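You operate a simulated robot arm through the tools that you are given. There is no shell and no other tool.

Carry out the task below with a simulated two-armed robot. There is one attempt and no reset: what you move stays moved.

JOB
Drain the green water from the bath and refill it to the band.
Fine: heater off before you drain, set to 30C again after; both valves shut, nothing spilt.

It is judged by the outcome, as a careful person would: the job done as asked, and still so three seconds after it is handed in. It fails if anything else is knocked over, pushed out of place, dropped, spilled or broken.

ROBOT AND FRAMES
Two 7-joint arms with fingered hands on one trunk that stands fixed in place. Base frame: the origin is at the foot of the trunk, x ahead of it, y to its left, z up. Readings come in mm, degrees, newtons and seconds.
The left shoulder is at [70, 157, 889], the right one opposite. With the tool pointing down near the work surface each hand reaches from about 300 to 900 mm from the base axis, measured 20 degrees to its own side. Payload 5 kg a hand.
The tool frame of a hand sits at the grasp point between the pads (the TCP): z along the fingers, y along the line on which they close. The tips reach 31 mm beyond it. The gripper opens to 156 mm; its body begins 88 mm behind the TCP. The gripper is a hand of 4 fingers: y runs from the thumb to the fingers, the wrist lies at [0, 0, -249] in the tool frame, and closing takes about 1.5 s.
Orientation is that of the tool frame in the base frame, as a unit quaternion [x, y, z, w]. With the fingers straight down and closing along the base's y, the tool's x points along the base's -x, its y along +y and its z along -z.

CONTROLS
- The arms move only by the tool servo_tool. It takes "left_plan", "right_plan" or both (then of equal length, played together; a hand with none holds still); each is a list of rows, each a list of 6 numbers: the shift along the base's x, y, z in mm, then the turn, a rotation vector about the base's x, y, z in degrees. In form: [[x, y, z, rx, ry, rz], ...]. A call has 1 to 20 rows; each row is the pose to reach, as a shift and turn from the pose commanded when the call began. "left_hand" and "right_hand" are, for a hand that has rows, the opening in per cent of the stroke, from 0 (shut) to 100 (fully open), set as the call begins (left out, the last holds). A row lasts 0.2 s, in which the tool goes at most 50 mm and 8.6 degrees; a call with a longer step from one row to the next is refused whole, and so is a gripper value outside its range. Where a pose cannot be reached the arm comes as near as it can. A force on the tool above 70 N (or 10 N above the force at the start of the call, whichever is more), or a blocked arm, ends the call early, and 0.2 s more pass. The fingers move at their own pace (about 108 mm/s each) and stop on an object; they squeeze with about 24 N. The grip force told is the motor's: it shows also when the fingers shut on nothing. Time passes only in rows, and 0.2 s behind the last, so rows that repeat a pose let the fingers close. The reply holds the time, the measured pose of the TCP, the force on the tool along the base axes, the opening and the grip force, in the units named above and with some noise, with the torque about the TCP (base axes, N m) and any sound that the robot's microphone picked up, and new pictures: "views" is both (left out), scene, wrist or none (wrist: the cameras of the hands that moved).
- Cameras (640 x 400 px; columns grow to the right, rows downward): "scene" is now at [142.8, 3, 1141.3]; the picture's right is [0.03, -1.00, 0.00], its down [-0.37, -0.01, -0.93] and it looks along [0.93, 0.03, -0.37] (base axes); focal length 257 px, centre (320, 200). "left" rides on the left gripper at [-72, 2, -111] in its tool frame; the picture's right is [-0.02, -1.00, 0.00], its down [0.84, -0.02, -0.54] and it looks along [0.54, -0.01, 0.84] (tool axes); focal length 234 px, centre (320, 200). "right" rides on the right gripper at [72, 2, -111] in its tool frame; the picture's right is [-0.02, 1.00, 0.00], its down [-0.84, -0.02, -0.54] and it looks along [-0.54, -0.01, 0.84] (tool axes); focal length 234 px, centre (320, 200). There is no depth. A picture from a camera that has moved, and an enlarged one, comes with that camera's place and axes in the base frame and with its lens.
- raise_lower(by): slides the trunk up (or, below 0, down) by that many mm; the arms and the scene camera ride with it, the base frame stays. It gives what a move gives, with no picture.
- hand_shape(shape, hand): the hand has 4 fingers and takes this shape, open, in about a second: jaw (thumb against the fingers, like two jaws); tri (thumb and two fingers); tip (a fingertip pinch); poke (one finger out to press); point (the index stretched); flat (the hand flat); cup (the hand cupped); fist (a fist). The gripper value then closes the fingers along that shape, each until it touches; the sizes above hold for jaw. It gives what a move gives, with no picture.
- turn_head(pan, tilt): turns the head with the scene camera to pan (to the left, within 86 degrees either way) and tilt (down, from -29 to 69), counted from straight ahead of the robot. It gives what a move gives, and a new picture of the scene camera.
- close_up(camera, box): a new picture of the part [left, top, right, bottom] of that camera's present view, enlarged. No time passes.
- job_done(): hands the job in; it is judged then, once.

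Nothing tells you positions but the pictures and the camera data. Unless the task says otherwise, let go and move clear before handing in.

The tools are called after ">>>" by a JSON object that holds its "op" and its "data". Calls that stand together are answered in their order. servo_tool: Moves the arms, as the interface text tells. Its arguments: {"type":"object","properties":{"left_plan":{"type":"array"},"left_hand":{"type":"number"},"right_plan":{"type":"array"},"right_hand":{"type":"number"},"views":{"type":"string","enum":["both","scene","wrist","none"]}},"required":[]} The other tools are called the same way: raise_lower (by) moves the trunk up or down; hand_shape (shape, hand) gives the hand a shape; turn_head (pan, tilt) turns the head that bears the scene camera; close_up (camera, box) takes an enlarged picture of a part of a camera's view; job_done () hands the job in.

At the start:

```text
clock: 0.0
left_tool_pos: [587.0, 374.0, 1094.4]
left_tcp_rot: [-0.001, 1.0, 0.0, 0.0]
left_ft_force: [-0.1, -0.5, 0.7]
left_wrist_torque: [-0.01, 0.01, -0.02]
left_opening: 155.8
left_finger_force: 0.2
left_shape: jaw
right_tool_pos: [589.2, -183.8, 1088.7]
right_tcp_rot: [-0.001, 1.0, 0.0, -0.001]
right_ft_force: [0.2, 0.1, -0.6]
right_wrist_torque: [0.0, -0.01, -0.05]
right_opening: 155.9
right_finger_force: 0.0
right_shape: jaw
trunk travel left (down, up): [-275.0, 665.0]
head pan, tilt (commanded): [1.8, 21.6]
```

scene: 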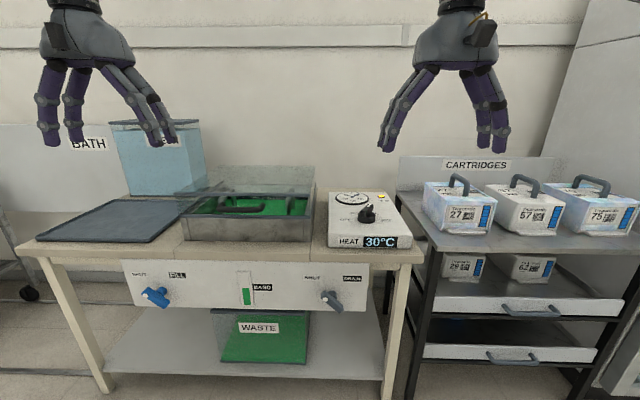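
right: 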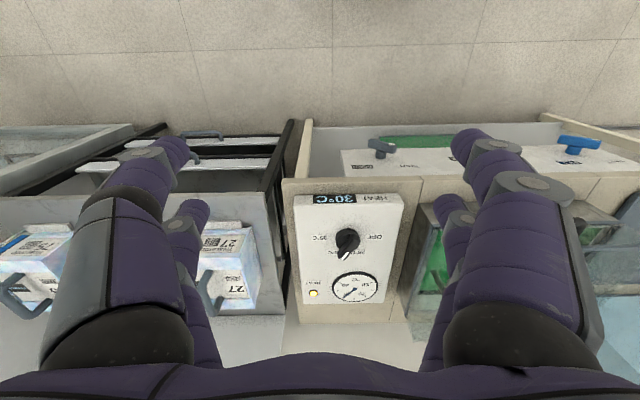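
left: 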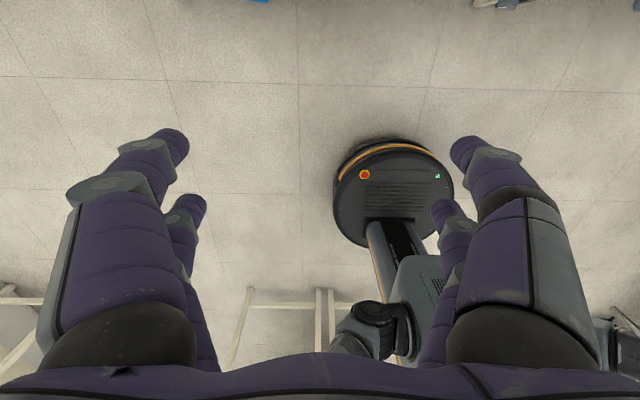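

I see a bench with a bath (green water), a heater with a knob at 30°C, a front panel with a blue FILL valve, a sight gauge with a band, a grey DRAIN valve and a WASTE tank below. I'll look closer before moving anything.

>>> {"op": "close_up", "data": {"camera": "scene", "box": [120, 250, 280, 350]}}

>>> {"op": "close_up", "data": {"camera": "scene", "box": [240, 250, 400, 350]}}

>>> {"op": "close_up", "data": {"camera": "scene", "box": [310, 170, 430, 255]}}

>>> {"op": "close_up", "data": {"camera": "scene", "box": [170, 150, 330, 250]}}

>>> {"op": "close_up", "data": {"camera": "right", "box": [270, 180, 430, 310]}}

```text
4.00 times, centred on (200, 300) of scene
camera zoom: at [142.8, 3.0, 1141.3], right [0.03, -1.0, 0.0], down [-0.37, -0.01, -0.93], along [0.93, 0.03, -0.37], focal length 1027 px, centre (800, -200)
```

zoom: 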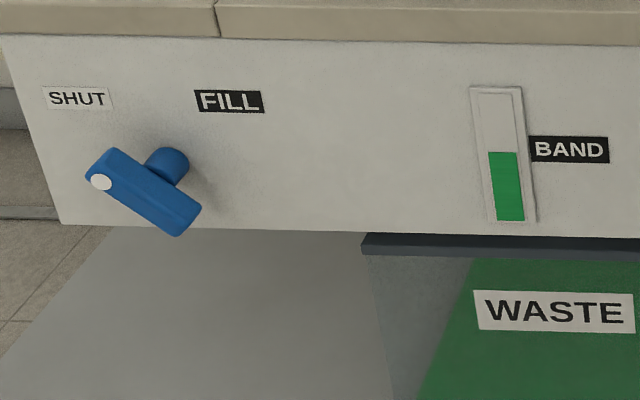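

```text
4.00 times, centred on (320, 300) of scene
camera zoom: at [142.8, 3.0, 1141.3], right [0.03, -1.0, 0.0], down [-0.37, -0.01, -0.93], along [0.93, 0.03, -0.37], focal length 1027 px, centre (320, -200)
```

zoom: 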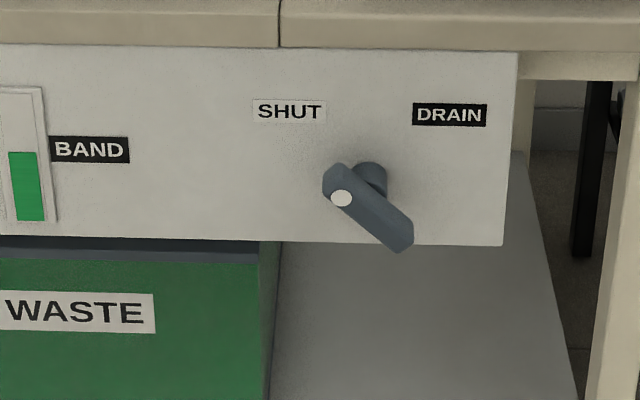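

```text
4.71 times, centred on (370, 212) of scene
camera zoom: at [142.8, 3.0, 1141.3], right [0.03, -1.0, 0.0], down [-0.37, -0.01, -0.93], along [0.93, 0.03, -0.37], focal length 1209 px, centre (85, 141)
```

zoom: 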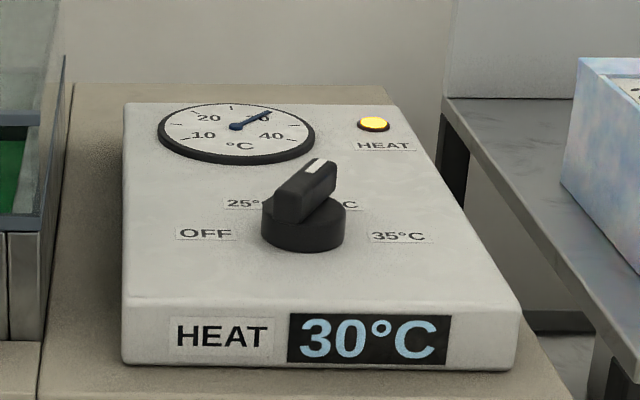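

```text
4.00 times, centred on (250, 200) of scene
camera zoom: at [142.8, 3.0, 1141.3], right [0.03, -1.0, 0.0], down [-0.37, -0.01, -0.93], along [0.93, 0.03, -0.37], focal length 1027 px, centre (600, 200)
```

zoom: 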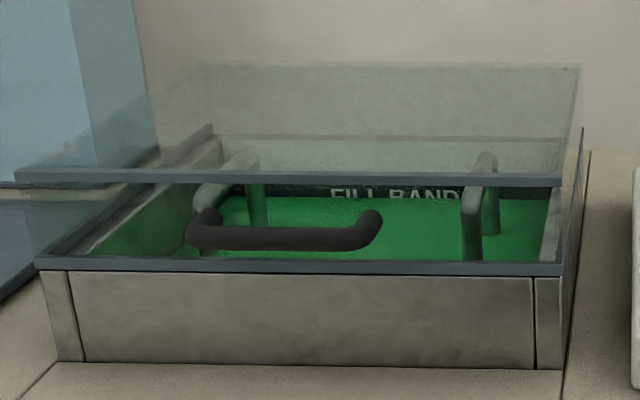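

```text
3.08 times, centred on (350, 245) of right
camera zoom: at [516.9, -181.9, 1199.6], right [0.02, 1.0, 0.0], down [0.84, -0.02, 0.54], along [0.54, -0.01, -0.84], focal length 720 px, centre (228, 62)
```

zoom: 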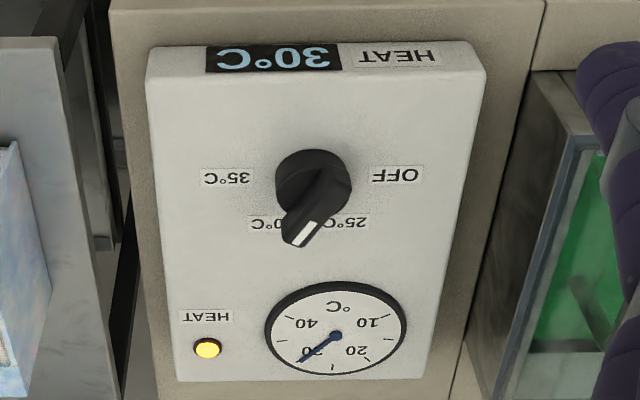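

Both valves appear shut (white-dot end toward SHUT). The heater knob is at 30°C near [916,-124,764]. I'll look around with the head for more details (gauge, waste tank, bath).

>>> {"op": "turn_head", "data": {"pan": 20, "tilt": 40}}

>>> {"op": "close_up", "data": {"camera": "scene", "box": [240, 80, 400, 180]}}

>>> {"op": "close_up", "data": {"camera": "scene", "box": [300, 180, 460, 280]}}

```text
clock: 0.8
left_tool_pos: [586.7, 375.8, 1094.7]
left_tcp_rot: [0.0, 1.0, 0.0, 0.0]
left_ft_force: [0.8, 0.0, -1.3]
left_wrist_torque: [-0.04, 0.0, -0.01]
left_opening: 155.9
left_finger_force: 0.1
left_shape: jaw
right_tool_pos: [588.3, -183.3, 1088.1]
right_tcp_rot: [-0.001, 1.0, 0.0, 0.0]
right_ft_force: [-0.2, 0.4, 0.2]
right_wrist_torque: [0.01, 0.01, 0.02]
right_opening: 155.9
right_finger_force: 0.0
right_shape: jaw
trunk travel left (down, up): [-275.0, 665.0]
head pan, tilt (commanded): [20.0, 40.0]
camera scene: at [129.9, 29.1, 1112.5], right [0.34, -0.94, 0.0], down [-0.6, -0.22, -0.77], along [0.72, 0.26, -0.64], focal length 257 px, centre (320, 200)
```

scene: 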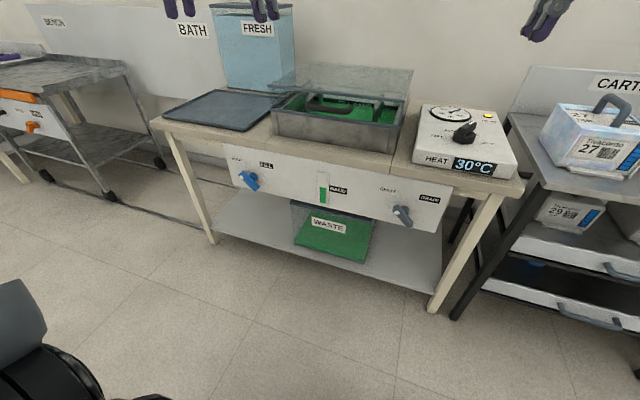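

```text
4.00 times, centred on (320, 130) of scene
camera zoom: at [129.9, 29.1, 1112.5], right [0.34, -0.94, 0.0], down [-0.6, -0.22, -0.77], along [0.72, 0.26, -0.64], focal length 1027 px, centre (320, 480)
```

zoom: 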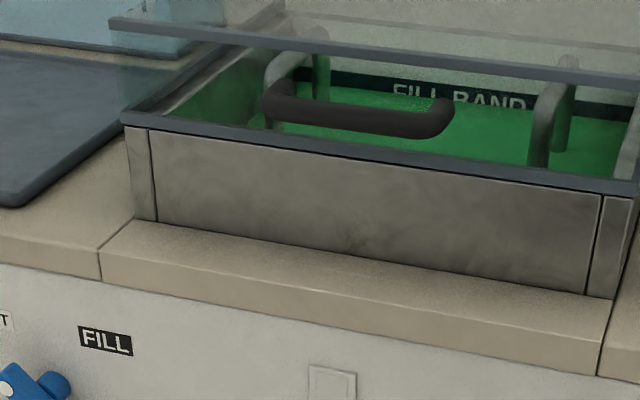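

```text
4.00 times, centred on (380, 230) of scene
camera zoom: at [129.9, 29.1, 1112.5], right [0.34, -0.94, 0.0], down [-0.6, -0.22, -0.77], along [0.72, 0.26, -0.64], focal length 1027 px, centre (80, 80)
```

zoom: 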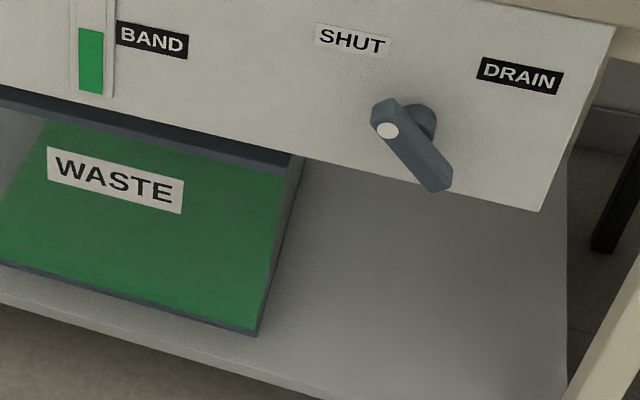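

The bench holds a FRESH tank, the bath, a WASTE tank that looks near-empty, and the valve panel. I'll zoom on the gauge, fill band and valves more closely.

>>> {"op": "close_up", "data": {"camera": "scene", "box": [305, 175, 355, 210]}}

>>> {"op": "close_up", "data": {"camera": "scene", "box": [270, 90, 410, 150]}}

>>> {"op": "close_up", "data": {"camera": "scene", "box": [285, 200, 385, 270]}}

>>> {"op": "close_up", "data": {"camera": "scene", "box": [220, 150, 290, 200]}}

>>> {"op": "close_up", "data": {"camera": "scene", "box": [160, 0, 320, 110]}}

```text
11.43 times, centred on (330, 192) of scene
camera zoom: at [129.9, 29.1, 1112.5], right [0.34, -0.94, 0.0], down [-0.6, -0.22, -0.77], along [0.72, 0.26, -0.64], focal length 2935 px, centre (206, 286)
```

zoom: 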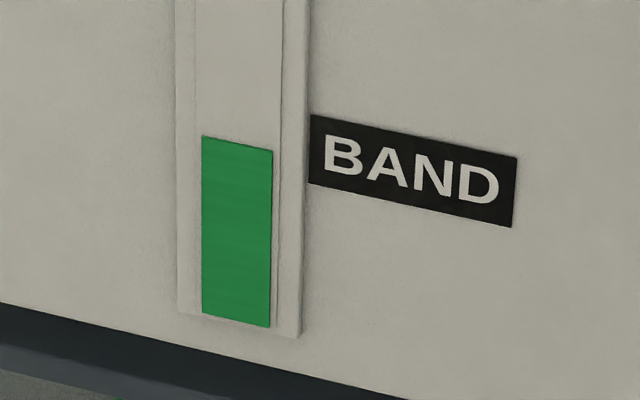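

```text
4.57 times, centred on (340, 120) of scene
camera zoom: at [129.9, 29.1, 1112.5], right [0.34, -0.94, 0.0], down [-0.6, -0.22, -0.77], along [0.72, 0.26, -0.64], focal length 1174 px, centre (229, 566)
```

zoom: 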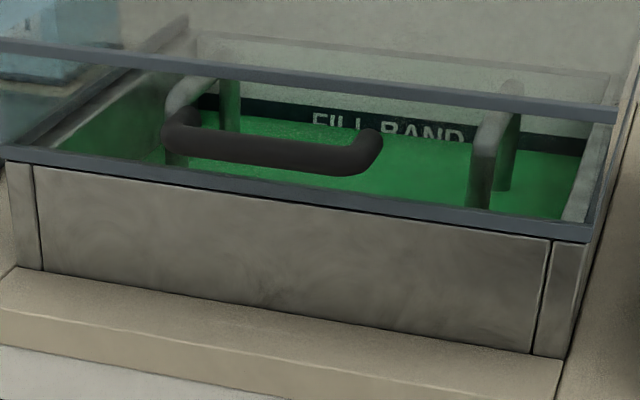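

```text
5.71 times, centred on (335, 235) of scene
camera zoom: at [129.9, 29.1, 1112.5], right [0.34, -0.94, 0.0], down [-0.6, -0.22, -0.77], along [0.72, 0.26, -0.64], focal length 1468 px, centre (234, 0)
```

zoom: 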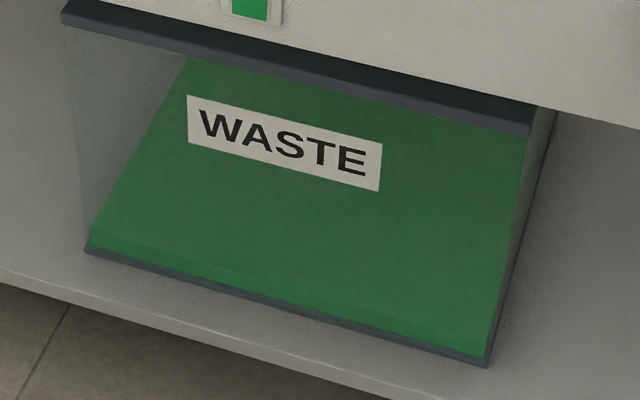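

```text
8.00 times, centred on (255, 175) of scene
camera zoom: at [129.9, 29.1, 1112.5], right [0.34, -0.94, 0.0], down [-0.6, -0.22, -0.77], along [0.72, 0.26, -0.64], focal length 2055 px, centre (840, 400)
```

zoom: 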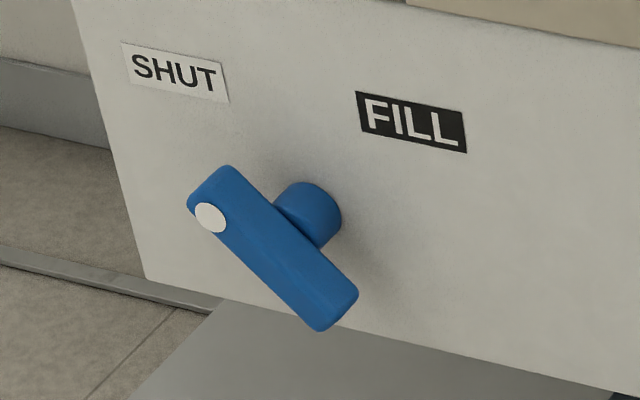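

```text
3.64 times, centred on (240, 55) of scene
camera zoom: at [129.9, 29.1, 1112.5], right [0.34, -0.94, 0.0], down [-0.6, -0.22, -0.77], along [0.72, 0.26, -0.64], focal length 934 px, centre (611, 727)
```

zoom: 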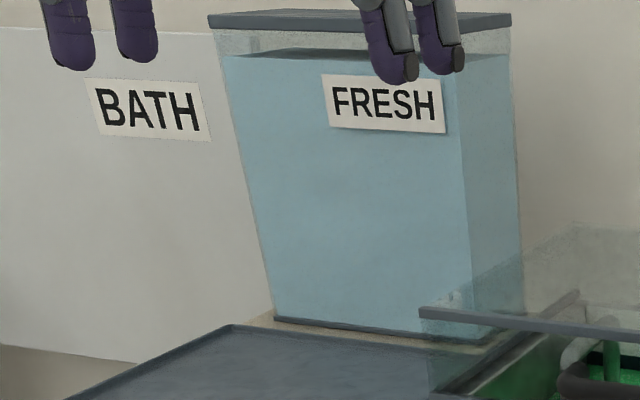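

The current level is inside the BAND mark on the gauge, both valves are shut, and the heater is at 30°C. First comes the heater: I'll raise the trunk so the right hand can reach the knob (about [900,-122], top z≈817).

>>> {"op": "raise_lower", "data": {"by": 150}}

>>> {"op": "turn_head", "data": {"pan": 0, "tilt": 35}}

```text
clock: 2.6
left_tool_pos: [585.9, 376.1, 1244.7]
left_tcp_rot: [0.0, 1.0, 0.0, 0.001]
left_ft_force: [0.3, 0.1, -0.2]
left_wrist_torque: [0.05, 0.04, 0.01]
left_opening: 155.9
left_finger_force: 0.2
left_shape: jaw
right_tool_pos: [589.0, -182.9, 1237.9]
right_tcp_rot: [-0.001, 1.0, 0.0, 0.0]
right_ft_force: [0.4, 0.0, 1.1]
right_wrist_torque: [-0.02, 0.02, 0.02]
right_opening: 155.7
right_finger_force: 0.1
right_shape: jaw
trunk travel left (down, up): [-425.0, 515.0]
head pan, tilt (commanded): [20.0, 40.0]
```

```text
clock: 3.4
left_tool_pos: [586.6, 375.6, 1244.5]
left_tcp_rot: [0.0, 1.0, 0.0, 0.0]
left_ft_force: [0.6, -0.4, 1.2]
left_wrist_torque: [-0.01, 0.01, 0.0]
left_opening: 155.9
left_finger_force: 0.1
left_shape: jaw
right_tool_pos: [589.3, -183.6, 1238.2]
right_tcp_rot: [-0.001, 1.0, -0.001, 0.0]
right_ft_force: [-0.1, 0.4, -0.1]
right_wrist_torque: [0.02, 0.01, 0.03]
right_opening: 156.0
right_finger_force: 0.0
right_shape: jaw
trunk travel left (down, up): [-425.0, 515.0]
head pan, tilt (commanded): [0.0, 35.0]
camera scene: at [138.0, 0.2, 1270.0], right [0.0, -1.0, 0.0], down [-0.57, 0.0, -0.82], along [0.82, 0.0, -0.57], focal length 257 px, centre (320, 200)
```

scene: 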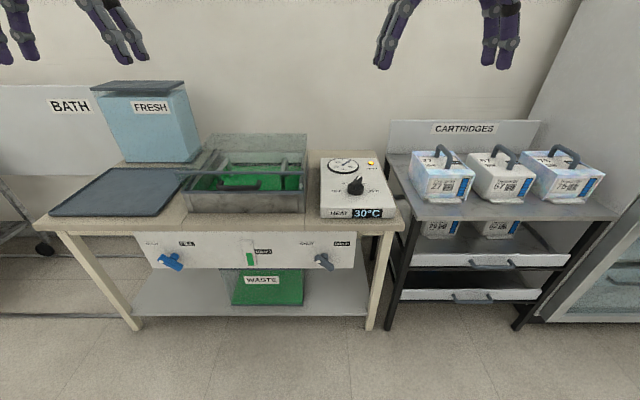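

Now moving the right hand above the knob, tilted 15° forward and yawed −30° so it straddles the pointer bar, with the fingers part-closed.

>>> {"op": "servo_tool", "data": {"right_plan": [[25, 5, -20, 0.3, -1.2, -2.5], [50, 10, -40, 0.7, -2.5, -5], [75, 15, -60, 1, -3.7, -7.5], [100, 20, -80, 1.3, -4.9, -9.9], [125, 25, -105, 1.6, -6.1, -12.4], [150, 30, -130, 2, -7.4, -14.9], [175, 35, -150, 2.3, -8.6, -17.4], [200, 40, -170, 2.6, -9.8, -19.9], [225, 45, -190, 2.9, -11, -22.4], [250, 50, -210, 3.3, -12.3, -24.8], [280, 55, -230, 3.6, -13.5, -27.3], [300, 61, -250, 3.9, -14.7, -29.8], [300, 61, -250, 3.9, -14.7, -29.8]], "right_hand": 40, "views": "both"}}

```text
clock: 6.2
left_tool_pos: [587.3, 373.1, 1245.7]
left_tcp_rot: [-0.001, 1.0, 0.0, -0.001]
left_ft_force: [-0.2, -0.2, 0.5]
left_wrist_torque: [0.01, -0.02, 0.04]
left_opening: 156.0
left_finger_force: 0.1
left_shape: jaw
right_tool_pos: [885.9, -115.3, 986.3]
right_tcp_rot: [0.248, 0.961, 0.03, 0.122]
right_ft_force: [0.8, -0.8, -0.5]
right_wrist_torque: [-0.01, 0.01, 0.03]
right_opening: 62.6
right_finger_force: 0.0
right_shape: jaw
right hand out of reach, approached as far as the arm can: row 12
trunk travel left (down, up): [-425.0, 515.0]
head pan, tilt (commanded): [0.0, 35.0]
camera scene: at [138.2, -1.1, 1270.0], right [0.0, -1.0, 0.0], down [-0.57, 0.0, -0.82], along [0.82, 0.0, -0.57], focal length 257 px, centre (320, 200)
camera right: at [798.9, -80.4, 1078.9], right [0.49, 0.86, 0.12], down [0.57, -0.42, 0.71], along [0.66, -0.28, -0.7], focal length 234 px, centre (320, 200)
```

scene: 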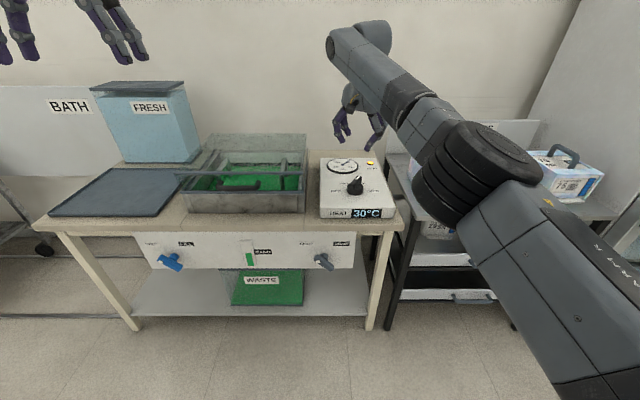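
right: 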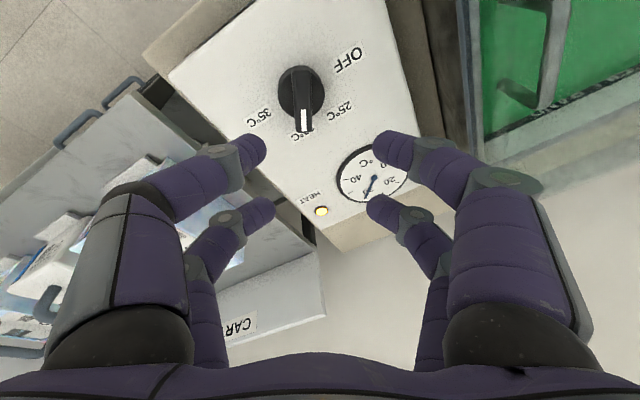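

The hand is just about at reach limit here; descending and tilting more will bring slack. Checking the knob closely in the wrist view.

>>> {"op": "close_up", "data": {"camera": "right", "box": [220, 30, 380, 150]}}

>>> {"op": "close_up", "data": {"camera": "scene", "box": [310, 140, 410, 220]}}

```text
3.33 times, centred on (300, 90) of right
camera zoom: at [798.9, -80.4, 1078.9], right [0.49, 0.86, 0.12], down [0.57, -0.42, 0.71], along [0.66, -0.28, -0.7], focal length 781 px, centre (387, 567)
```

zoom: 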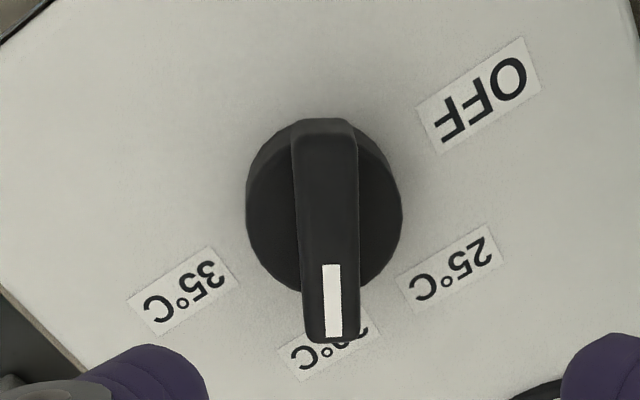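

```text
5.00 times, centred on (360, 180) of scene
camera zoom: at [138.2, -1.1, 1270.0], right [0.0, -1.0, 0.0], down [-0.57, 0.0, -0.82], along [0.82, 0.0, -0.57], focal length 1284 px, centre (120, 300)
```

zoom: 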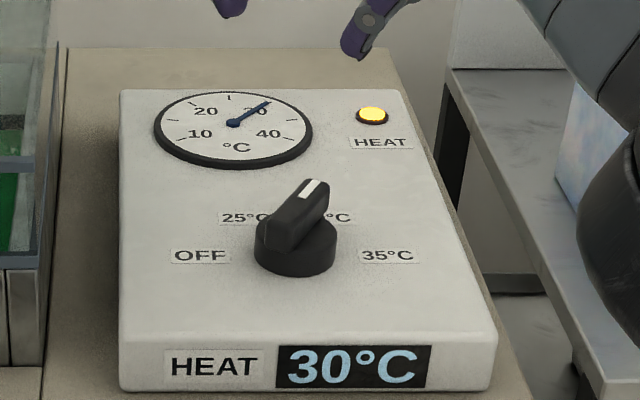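

Knob bar measures ~70 mm long, ~20 mm wide, centred about [900,-124], top z≈817, direction 30° right of straight ahead. I'll lower to just above it with more tilt.

>>> {"op": "servo_tool", "data": {"right_plan": [[0, 0, -25, 0, -2, 0], [0, 0, -50, 0, -4, 0], [-1, -1, -75, 0, -6, 0], [-2, -1, -100, 0, -7, 0], [-2, -1, -113, 0, -7, 0], [-2, -1, -113, 0, -7, 0]], "views": "both"}}

```text
clock: 7.6
left_tool_pos: [586.0, 375.8, 1245.3]
left_tcp_rot: [0.0, 1.0, 0.0, 0.0]
left_ft_force: [-0.5, -0.1, 0.0]
left_wrist_torque: [0.01, 0.02, 0.02]
left_opening: 155.9
left_finger_force: 0.1
left_shape: jaw
right_tool_pos: [888.1, -122.6, 875.0]
right_tcp_rot: [0.254, 0.948, 0.049, 0.185]
right_ft_force: [0.9, -0.3, -0.6]
right_wrist_torque: [0.03, 0.0, -0.01]
right_opening: 62.2
right_finger_force: 0.0
right_shape: jaw
trunk travel left (down, up): [-425.0, 515.0]
head pan, tilt (commanded): [0.0, 35.0]
camera scene: at [138.1, 0.1, 1270.0], right [0.0, -1.0, 0.0], down [-0.57, 0.0, -0.82], along [0.82, 0.0, -0.57], focal length 257 px, centre (320, 200)
camera right: at [789.0, -85.6, 955.1], right [0.48, 0.85, 0.19], down [0.46, -0.43, 0.77], along [0.75, -0.28, -0.6], focal length 234 px, centre (320, 200)
```

scene: 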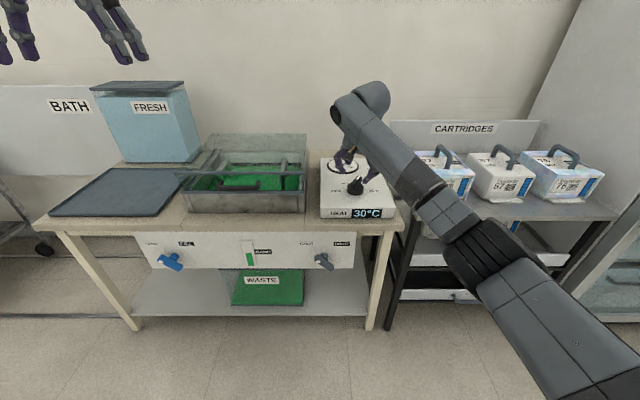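
right: 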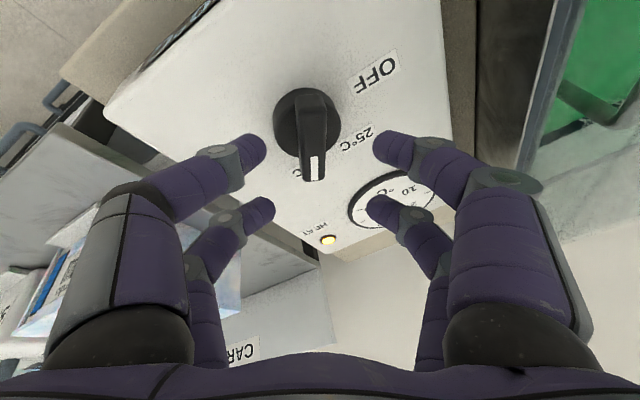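

Alignment looks good. I'll reduce the tilt to ~16° and descend in small steps over the bar.

>>> {"op": "servo_tool", "data": {"right_plan": [[1, 0, -10, 0, 2, 0], [2, -1, -18, 0, 4, 0], [3, -1, -26, 0, 6, 0], [3.5, -1.4, -32, 0, 6, 0], [3.5, -1.4, -32, 0, 6, 0]], "views": "both"}}

>>> {"op": "close_up", "data": {"camera": "scene", "box": [310, 140, 410, 220]}}

```text
clock: 8.8
left_tool_pos: [586.6, 375.8, 1245.9]
left_tcp_rot: [0.001, 1.0, 0.001, 0.0]
left_ft_force: [0.2, -0.2, -0.1]
left_wrist_torque: [-0.03, 0.06, -0.01]
left_opening: 156.0
left_finger_force: 0.1
left_shape: jaw
right_tool_pos: [889.9, -123.9, 840.8]
right_tcp_rot: [0.256, 0.957, 0.035, 0.135]
right_ft_force: [-0.5, 0.4, -0.4]
right_wrist_torque: [0.0, 0.03, -0.03]
right_opening: 62.4
right_finger_force: 0.1
right_shape: jaw
trunk travel left (down, up): [-425.0, 515.0]
head pan, tilt (commanded): [0.0, 35.0]
camera scene: at [138.0, 0.4, 1270.0], right [0.0, -1.0, 0.0], down [-0.57, 0.0, -0.82], along [0.82, 0.0, -0.57], focal length 257 px, centre (320, 200)
camera right: at [800.2, -86.4, 932.3], right [0.5, 0.85, 0.14], down [0.54, -0.43, 0.72], along [0.68, -0.28, -0.68], focal length 234 px, centre (320, 200)
```

scene: 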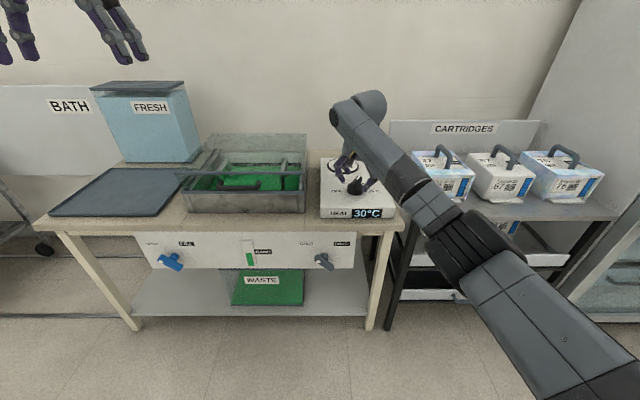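
right: 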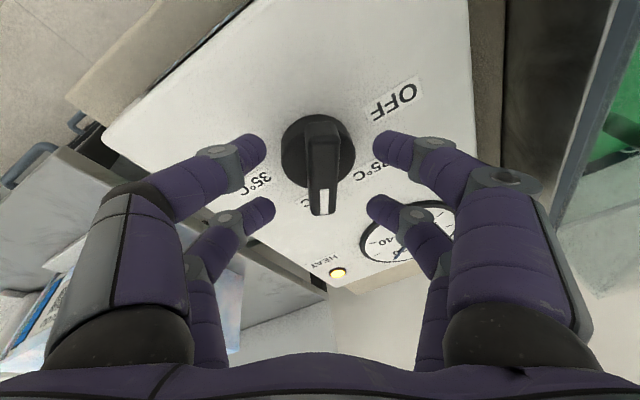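

```text
5.00 times, centred on (360, 180) of scene
camera zoom: at [138.0, 0.4, 1270.0], right [0.0, -1.0, 0.0], down [-0.57, 0.0, -0.82], along [0.82, 0.0, -0.57], focal length 1284 px, centre (120, 300)
```

zoom: 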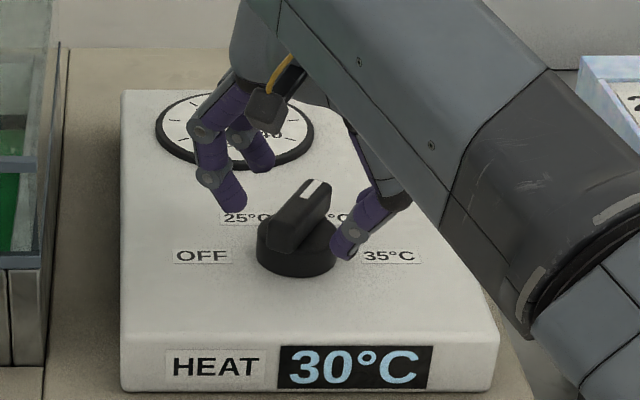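

Fingers straddle the bar nicely. Lowering 6 mm and closing on it.

>>> {"op": "servo_tool", "data": {"right_plan": [[0.5, 0, -3, 0, 0, 0], [1, 0, -6, 0, 0, 0], [1, 0, -6, 0, 0, 0]], "views": "none"}}

>>> {"op": "servo_tool", "data": {"right_plan": [[0, 0, 0, 0, 0, 0], [0, 0, 0, 0, 0, 0], [0, 0, 0, 0, 0, 0], [0, 0, 0, 0, 0, 0], [0, 0, 0, 0, 0, 0]], "right_hand": 0, "views": "both"}}

>>> {"op": "close_up", "data": {"camera": "scene", "box": [310, 140, 410, 220]}}

```text
clock: 9.6
left_tool_pos: [587.2, 375.3, 1244.3]
left_tcp_rot: [0.001, 1.0, 0.0, 0.0]
left_ft_force: [-0.1, -0.3, -0.1]
left_wrist_torque: [-0.03, 0.01, -0.01]
left_opening: 155.7
left_finger_force: 0.0
left_shape: jaw
right_tool_pos: [890.8, -124.5, 836.6]
right_tcp_rot: [0.256, 0.957, 0.036, 0.136]
right_ft_force: [0.2, 0.1, -0.5]
right_wrist_torque: [-0.01, -0.01, 0.01]
right_opening: 62.1
right_finger_force: 0.0
right_shape: jaw
trunk travel left (down, up): [-425.0, 515.0]
head pan, tilt (commanded): [0.0, 35.0]
```

```text
clock: 10.8
left_tool_pos: [587.2, 374.8, 1245.5]
left_tcp_rot: [0.0, 1.0, 0.0, 0.0]
left_ft_force: [-0.5, -0.3, 0.3]
left_wrist_torque: [0.0, -0.01, -0.02]
left_opening: 155.8
left_finger_force: 0.1
left_shape: jaw
right_tool_pos: [891.4, -124.6, 837.5]
right_tcp_rot: [0.255, 0.957, 0.035, 0.135]
right_ft_force: [-0.3, -2.0, 2.7]
right_wrist_torque: [-0.35, -0.33, -0.01]
right_opening: 11.9
right_finger_force: 23.9
right_shape: jaw
trunk travel left (down, up): [-425.0, 515.0]
head pan, tilt (commanded): [0.0, 35.0]
camera scene: at [137.7, 0.1, 1270.1], right [0.0, -1.0, 0.0], down [-0.57, 0.0, -0.82], along [0.82, 0.0, -0.57], focal length 257 px, centre (320, 200)
camera right: at [801.3, -87.5, 927.6], right [0.5, 0.85, 0.14], down [0.54, -0.43, 0.72], along [0.68, -0.28, -0.68], focal length 234 px, centre (320, 200)
```

scene: 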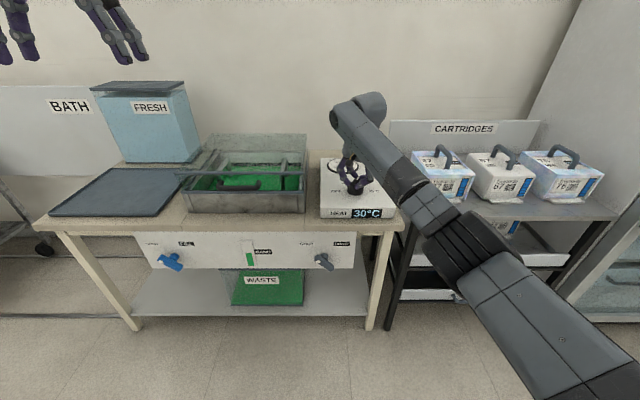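
right: 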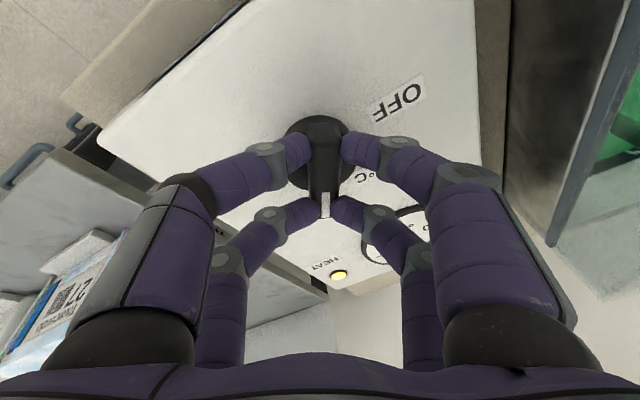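

```text
5.00 times, centred on (360, 180) of scene
camera zoom: at [137.7, 0.1, 1270.1], right [0.0, -1.0, 0.0], down [-0.57, 0.0, -0.82], along [0.82, 0.0, -0.57], focal length 1284 px, centre (120, 300)
```

zoom: 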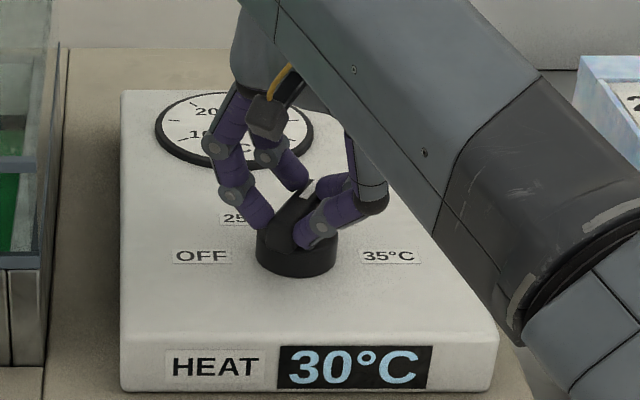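

The bar is gripped. Now turning it counter-clockwise (about the tool's axis), 60° first, then checking the display.

>>> {"op": "servo_tool", "data": {"right_plan": [[0, 0, 0, -2.1, 0, 7.2], [0, 0, 0, -4.1, 0, 14.4], [0, 0, 0, -6.2, 0, 21.6], [0, 0, 0, -8.3, 0, 28.8], [0, 0, 0, -10.3, 0, 36], [0, 0, 0, -12.4, 0, 43.2], [0, 0, 0, -14.5, 0, 50.5], [0, 0, 0, -16.5, 0, 57.7], [0, 0, 0, -16.5, 0, 57.7]], "views": "both"}}

>>> {"op": "close_up", "data": {"camera": "scene", "box": [310, 140, 410, 220]}}

```text
clock: 12.8
left_tool_pos: [585.8, 374.8, 1244.8]
left_tcp_rot: [0.001, 1.0, 0.0, -0.001]
left_ft_force: [0.4, -0.3, 0.3]
left_wrist_torque: [0.0, 0.02, 0.03]
left_opening: 155.7
left_finger_force: 0.1
left_shape: jaw
right_tool_pos: [891.8, -125.6, 838.3]
right_tcp_rot: [-0.258, 0.956, -0.037, 0.137]
right_ft_force: [16.3, -6.7, 13.9]
right_wrist_torque: [0.29, -1.25, -0.12]
right_opening: 10.4
right_finger_force: 24.1
right_shape: jaw
trunk travel left (down, up): [-425.0, 515.0]
head pan, tilt (commanded): [0.0, 35.0]
camera scene: at [137.8, -0.5, 1270.1], right [0.0, -1.0, 0.0], down [-0.57, 0.0, -0.82], along [0.82, 0.0, -0.57], focal length 257 px, centre (320, 200)
camera right: at [800.1, -160.7, 927.5], right [-0.46, 0.88, -0.13], down [0.55, 0.4, 0.73], along [0.69, 0.26, -0.67], focal length 234 px, centre (320, 200)
```

scene: 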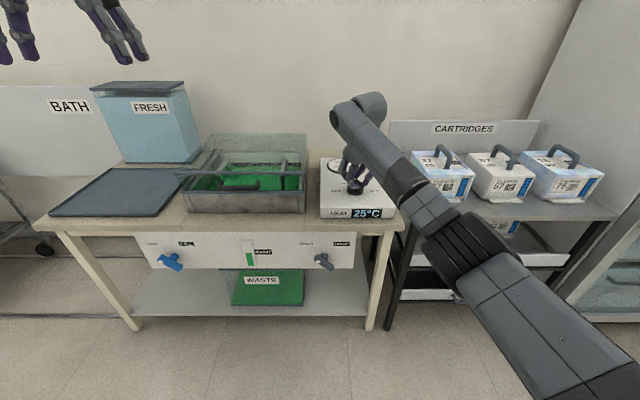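
right: 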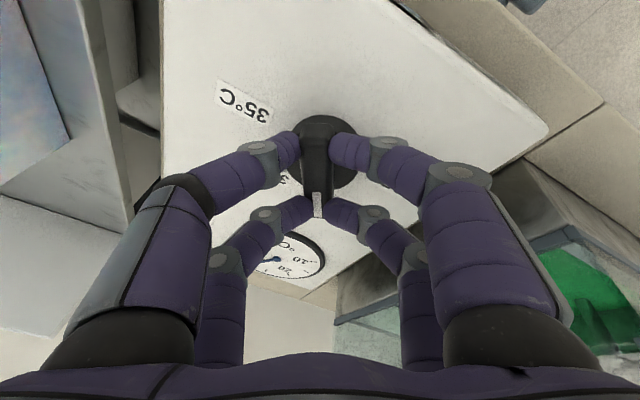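

```text
5.00 times, centred on (360, 180) of scene
camera zoom: at [137.8, -0.5, 1270.1], right [0.0, -1.0, 0.0], down [-0.57, 0.0, -0.82], along [0.82, 0.0, -0.57], focal length 1284 px, centre (120, 300)
```

zoom: 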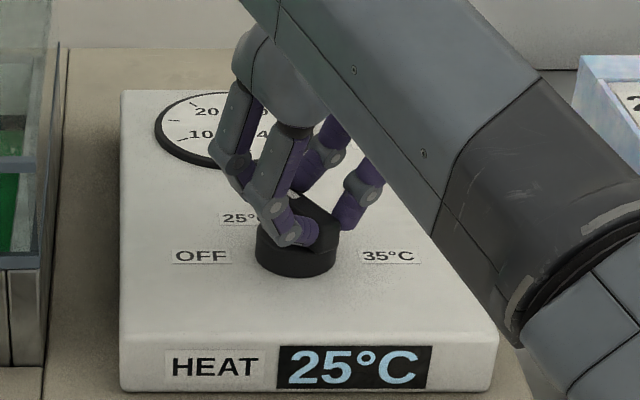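

The display now reads 25°C; continuing the turn to OFF, with a small shift to relieve side force.

>>> {"op": "servo_tool", "data": {"right_plan": [[1, 0, 0, -2.1, 0, 7.2], [2, -1, 0, -4.1, 0, 14.4], [2, -1, 0, -6.2, 0, 21.6], [2, -1, 0, -8.3, 0, 28.8], [2, -1, 0, -10.3, 0, 36], [2, -1, 0, -12.4, 0, 43.2], [2, -1, 0, -14.5, 0, 50.5], [2, -1, 0, -16.5, 0, 57.7], [2, -1, 0, -16.5, 0, 57.7]], "views": "both"}}

>>> {"op": "close_up", "data": {"camera": "scene", "box": [310, 140, 410, 220]}}

```text
clock: 14.8
left_tool_pos: [584.6, 372.8, 1248.0]
left_tcp_rot: [0.0, 1.0, 0.001, 0.002]
left_ft_force: [0.6, -0.1, 0.6]
left_wrist_torque: [0.02, 0.01, -0.01]
left_opening: 155.9
left_finger_force: 0.1
left_shape: jaw
right_tool_pos: [892.7, -129.4, 841.1]
right_tcp_rot: [-0.7, 0.7, -0.1, 0.1]
right_ft_force: [2.3, -20.4, 25.9]
right_wrist_torque: [0.34, -0.47, -0.25]
right_opening: 10.3
right_finger_force: 24.1
right_shape: jaw
trunk travel left (down, up): [-425.0, 515.0]
head pan, tilt (commanded): [0.0, 35.0]
camera scene: at [134.5, -2.1, 1270.5], right [0.0, -1.0, 0.0], down [-0.57, 0.0, -0.82], along [0.82, 0.0, -0.57], focal length 257 px, centre (320, 200)
camera right: at [859.8, -201.7, 947.9], right [-0.96, 0.02, -0.28], down [-0.13, 0.84, 0.53], along [0.25, 0.54, -0.8], focal length 234 px, centre (320, 200)
```

scene: 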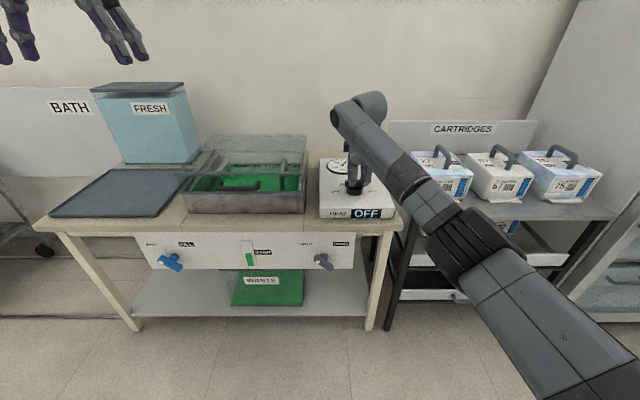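
right: 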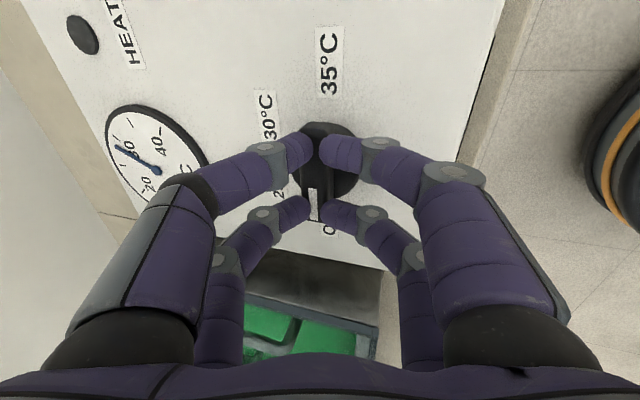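

```text
5.00 times, centred on (360, 180) of scene
camera zoom: at [134.5, -2.1, 1270.5], right [0.0, -1.0, 0.0], down [-0.57, 0.0, -0.82], along [0.82, 0.0, -0.57], focal length 1284 px, centre (120, 300)
```

zoom: 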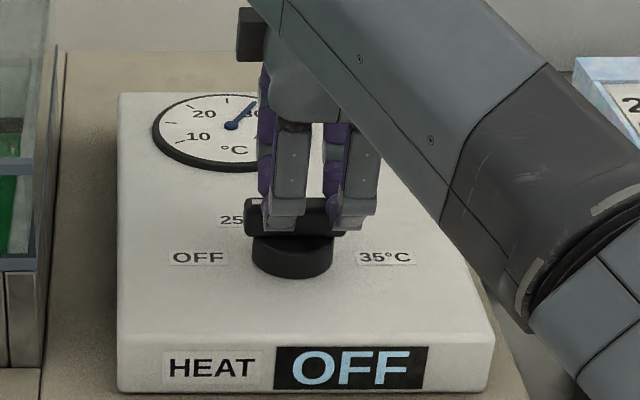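

Display reads OFF and the heat lamp is out. Releasing and lifting clear.

>>> {"op": "servo_tool", "data": {"right_plan": [[0, 0, 0, 0, 0, 0], [0, 0, 0, 0, 0, 0], [0, 0, 0, 0, 0, 0], [0, 0, 0, 0, 0, 0]], "right_hand": 40, "views": "none"}}

>>> {"op": "servo_tool", "data": {"right_plan": [[-5, 0, 20, 0, 0, 0], [-14, 0, 50, 0, 0, 0], [-28, 0, 100, 0, 0, 0], [-40, 0, 145, 0, 0, 0], [-40, 0, 145, 0, 0, 0]], "views": "both"}}

>>> {"op": "close_up", "data": {"camera": "scene", "box": [310, 140, 410, 220]}}

```text
clock: 15.8
left_tool_pos: [587.2, 376.5, 1245.0]
left_tcp_rot: [-0.001, 1.0, -0.001, -0.001]
left_ft_force: [0.2, -0.1, 0.0]
left_wrist_torque: [-0.05, 0.03, 0.02]
left_opening: 155.8
left_finger_force: 0.1
left_shape: jaw
right_tool_pos: [894.4, -124.7, 835.5]
right_tcp_rot: [0.701, -0.699, 0.097, -0.098]
right_ft_force: [0.1, 1.0, -0.7]
right_wrist_torque: [-0.01, 0.0, -0.02]
right_opening: 61.9
right_finger_force: 0.1
right_shape: jaw
trunk travel left (down, up): [-425.0, 515.0]
head pan, tilt (commanded): [0.0, 35.0]
```

```text
refused: row 3 steps farther than a row can; nothing moved
```

```text
5.00 times, centred on (360, 180) of scene
camera zoom: at [138.6, 1.0, 1269.8], right [0.0, -1.0, 0.0], down [-0.57, 0.0, -0.82], along [0.82, 0.0, -0.57], focal length 1284 px, centre (120, 300)
```

zoom: 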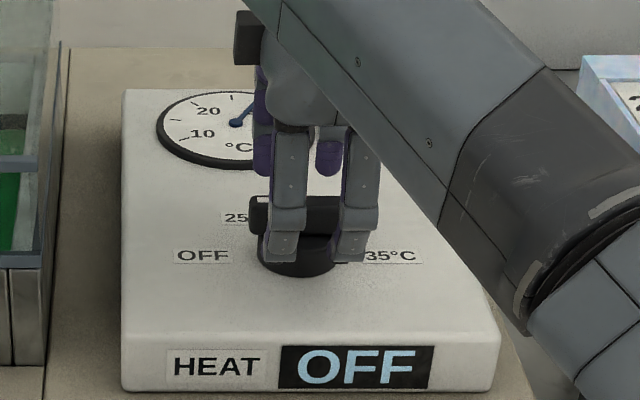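

The lift was refused for one over-long step; retrying with smaller steps.

>>> {"op": "servo_tool", "data": {"right_plan": [[-5, 0, 20, 0, 0, 0], [-14, 0, 50, 0, 0, 0], [-24, 0, 85, 0, 0, 0], [-34, 0, 120, 0, 0, 0], [-40, 0, 145, 0, 0, 0], [-40, 0, 145, 0, 0, 0]], "views": "both"}}

>>> {"op": "close_up", "data": {"camera": "scene", "box": [310, 140, 410, 220]}}

```text
clock: 17.2
left_tool_pos: [587.0, 375.0, 1244.7]
left_tcp_rot: [0.0, 1.0, 0.0, 0.001]
left_ft_force: [0.3, -0.1, 1.0]
left_wrist_torque: [0.0, 0.01, -0.01]
left_opening: 155.8
left_finger_force: 0.0
left_shape: jaw
right_tool_pos: [854.4, -125.6, 980.0]
right_tcp_rot: [0.701, -0.699, 0.097, -0.098]
right_ft_force: [-0.2, -0.5, -1.0]
right_wrist_torque: [-0.05, 0.01, -0.01]
right_opening: 62.0
right_finger_force: 0.1
right_shape: jaw
trunk travel left (down, up): [-425.0, 515.0]
head pan, tilt (commanded): [0.0, 35.0]
camera scene: at [138.5, 0.0, 1269.9], right [0.0, -1.0, 0.0], down [-0.57, 0.0, -0.82], along [0.82, 0.0, -0.57], focal length 257 px, centre (320, 200)
camera right: at [822.7, -198.0, 1087.8], right [-0.96, 0.02, -0.27], down [-0.13, 0.84, 0.53], along [0.24, 0.55, -0.8], focal length 234 px, centre (320, 200)
```

scene: 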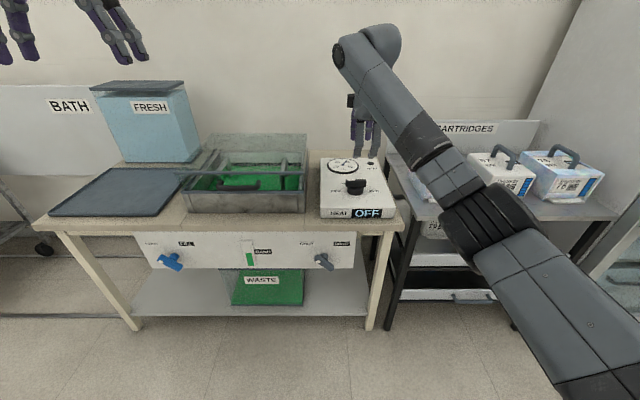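
right: 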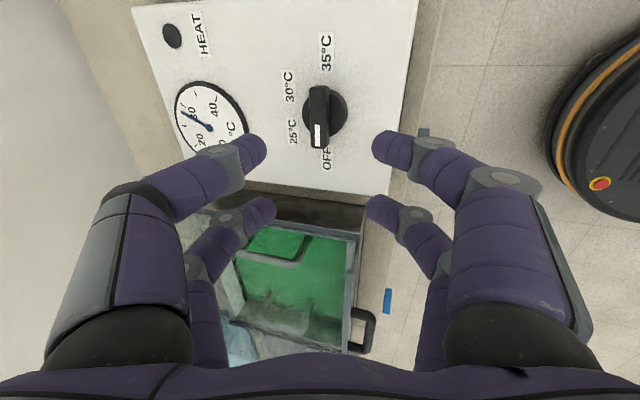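

```text
5.00 times, centred on (360, 180) of scene
camera zoom: at [138.5, 0.0, 1269.9], right [0.0, -1.0, 0.0], down [-0.57, 0.0, -0.82], along [0.82, 0.0, -0.57], focal length 1284 px, centre (120, 300)
```

zoom: 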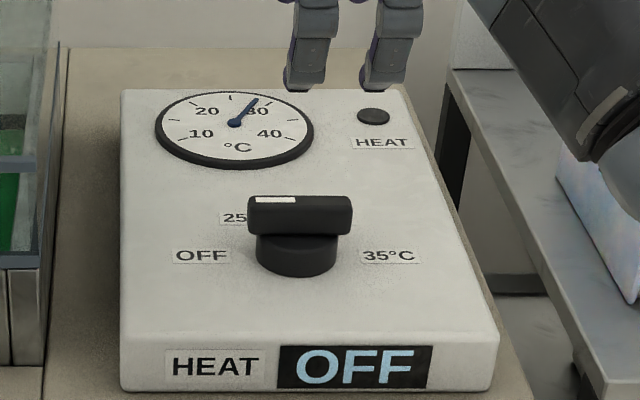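

Heater is OFF (lamp out, display OFF). Next is the drain valve: I'll pull the right hand back and reorient it to point forward.

>>> {"op": "servo_tool", "data": {"right_plan": [[-40, -4, 5, 2.1, 0, -7.2], [-80, -8, 5, 4.1, 0, -14.4], [-120, -12, 5, 6.2, 0, -21.6], [-160, -16, 5, 8.3, 0, -28.8], [-200, -20, 5, 10.3, 0, -36], [-240, -24, 5, 12.4, 0, -43.3], [-240, -24, 5, 12.4, 0, -43.3]], "views": "none"}}

>>> {"op": "servo_tool", "data": {"right_plan": [[-5, 0, 0, 0, -7.4, 0], [-10, 0, 0, 0, -14.8, 0], [-15, 0, 0, 0, -22.2, 0], [-20, 0, 0, 0, -29.6, 0], [-25, 0, 0, 0, -37, 0], [-30, 0, 0, 0, -44.4, 0], [-30, 0, 0, 0, -51.8, 0], [-30, 0, 0, 0, -59.2, 0], [-30, 0, 0, 0, -66.6, 0], [-30, 0, 0, 0, -74, 0], [-30, 0, 0, 0, -74, 0]], "views": "both"}}

```text
clock: 18.8
left_tool_pos: [586.9, 375.0, 1243.8]
left_tcp_rot: [-0.001, 1.0, 0.0, -0.001]
left_ft_force: [1.0, -0.5, 0.2]
left_wrist_torque: [-0.02, 0.07, -0.02]
left_opening: 156.0
left_finger_force: 0.1
left_shape: jaw
right_tool_pos: [613.6, -149.6, 984.1]
right_tcp_rot: [-0.38, 0.915, -0.053, 0.128]
right_ft_force: [0.6, 0.0, -0.4]
right_wrist_torque: [0.0, 0.01, 0.0]
right_opening: 62.2
right_finger_force: 0.1
right_shape: jaw
trunk travel left (down, up): [-425.0, 515.0]
head pan, tilt (commanded): [0.0, 35.0]
```

```text
clock: 21.2
left_tool_pos: [587.8, 376.4, 1243.6]
left_tcp_rot: [-0.002, 1.0, -0.001, 0.0]
left_ft_force: [0.2, 0.7, -0.4]
left_wrist_torque: [-0.04, 0.02, -0.01]
left_opening: 155.6
left_finger_force: 0.1
left_shape: jaw
right_tool_pos: [584.5, -148.6, 986.9]
right_tcp_rot: [-0.271, 0.653, -0.271, 0.653]
right_ft_force: [0.7, -0.4, -0.6]
right_wrist_torque: [0.01, -0.01, 0.01]
right_opening: 62.3
right_finger_force: 0.1
right_shape: jaw
right hand out of reach, approached as far as the arm can: row 9
trunk travel left (down, up): [-425.0, 515.0]
head pan, tilt (commanded): [0.0, 35.0]
camera scene: at [138.3, 1.4, 1270.0], right [0.0, -1.0, 0.0], down [-0.57, 0.0, -0.82], along [0.82, 0.0, -0.57], focal length 257 px, centre (320, 200)
camera right: at [472.2, -199.4, 934.8], right [0.0, 0.72, -0.69], down [-0.55, 0.58, 0.61], along [0.84, 0.38, 0.39], focal length 234 px, centre (320, 200)
```

scene: 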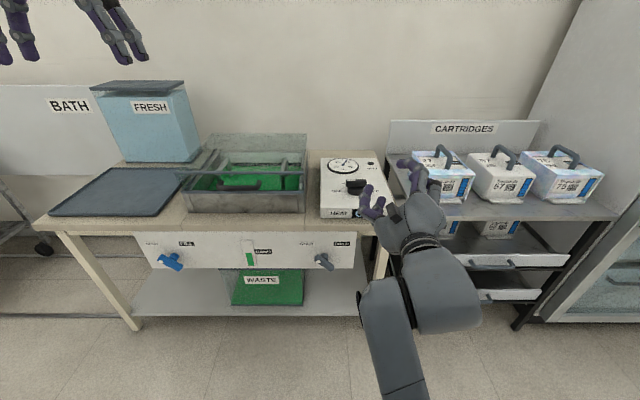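
right: 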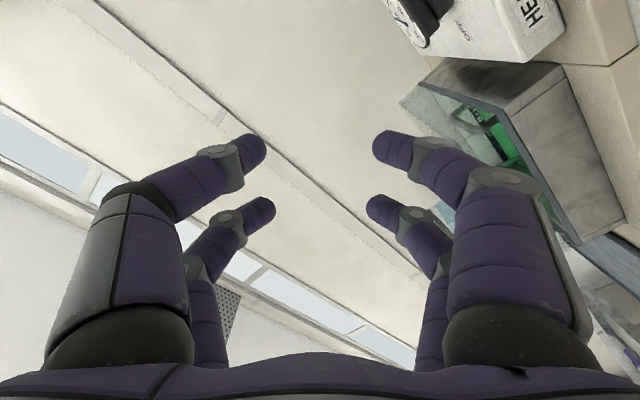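

The hand now points forward with the correct roll. Lowering the trunk for the valves and a better view of the gauge.

>>> {"op": "raise_lower", "data": {"by": -260}}

>>> {"op": "turn_head", "data": {"pan": 10, "tilt": 35}}

>>> {"op": "close_up", "data": {"camera": "scene", "box": [300, 180, 460, 280]}}

```text
clock: 23.9
left_tool_pos: [585.5, 375.3, 984.9]
left_tcp_rot: [0.001, 1.0, 0.0, 0.0]
left_ft_force: [0.5, 0.5, 0.1]
left_wrist_torque: [0.03, -0.02, 0.03]
left_opening: 155.7
left_finger_force: 0.1
left_shape: jaw
right_tool_pos: [582.7, -150.1, 726.5]
right_tcp_rot: [-0.271, 0.653, -0.271, 0.654]
right_ft_force: [-0.6, 0.5, 0.7]
right_wrist_torque: [-0.01, -0.03, 0.02]
right_opening: 62.1
right_finger_force: 0.2
right_shape: jaw
trunk travel left (down, up): [-165.0, 775.0]
head pan, tilt (commanded): [0.0, 35.0]
```

```text
clock: 24.6
left_tool_pos: [586.5, 375.3, 986.3]
left_tcp_rot: [0.0, 1.0, 0.0, 0.001]
left_ft_force: [0.5, -1.4, -0.8]
left_wrist_torque: [-0.01, -0.03, 0.03]
left_opening: 156.0
left_finger_force: 0.1
left_shape: jaw
right_tool_pos: [583.1, -149.6, 726.2]
right_tcp_rot: [-0.271, 0.653, -0.271, 0.654]
right_ft_force: [0.3, -0.1, 0.2]
right_wrist_torque: [-0.03, 0.0, 0.0]
right_opening: 62.2
right_finger_force: 0.0
right_shape: jaw
trunk travel left (down, up): [-165.0, 775.0]
head pan, tilt (commanded): [10.0, 35.0]
camera scene: at [136.6, 15.2, 1010.0], right [0.17, -0.98, 0.0], down [-0.56, -0.1, -0.82], along [0.81, 0.14, -0.57], focal length 257 px, centre (320, 200)
```

scene: 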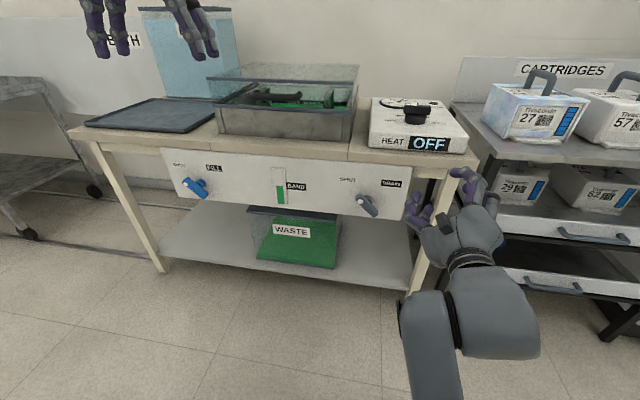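

```text
4.00 times, centred on (380, 230) of scene
camera zoom: at [136.6, 15.2, 1010.0], right [0.17, -0.98, 0.0], down [-0.56, -0.1, -0.82], along [0.81, 0.14, -0.57], focal length 1027 px, centre (80, 80)
```

zoom: 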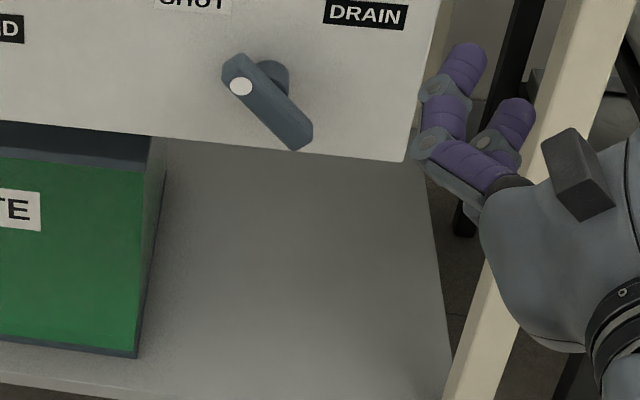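

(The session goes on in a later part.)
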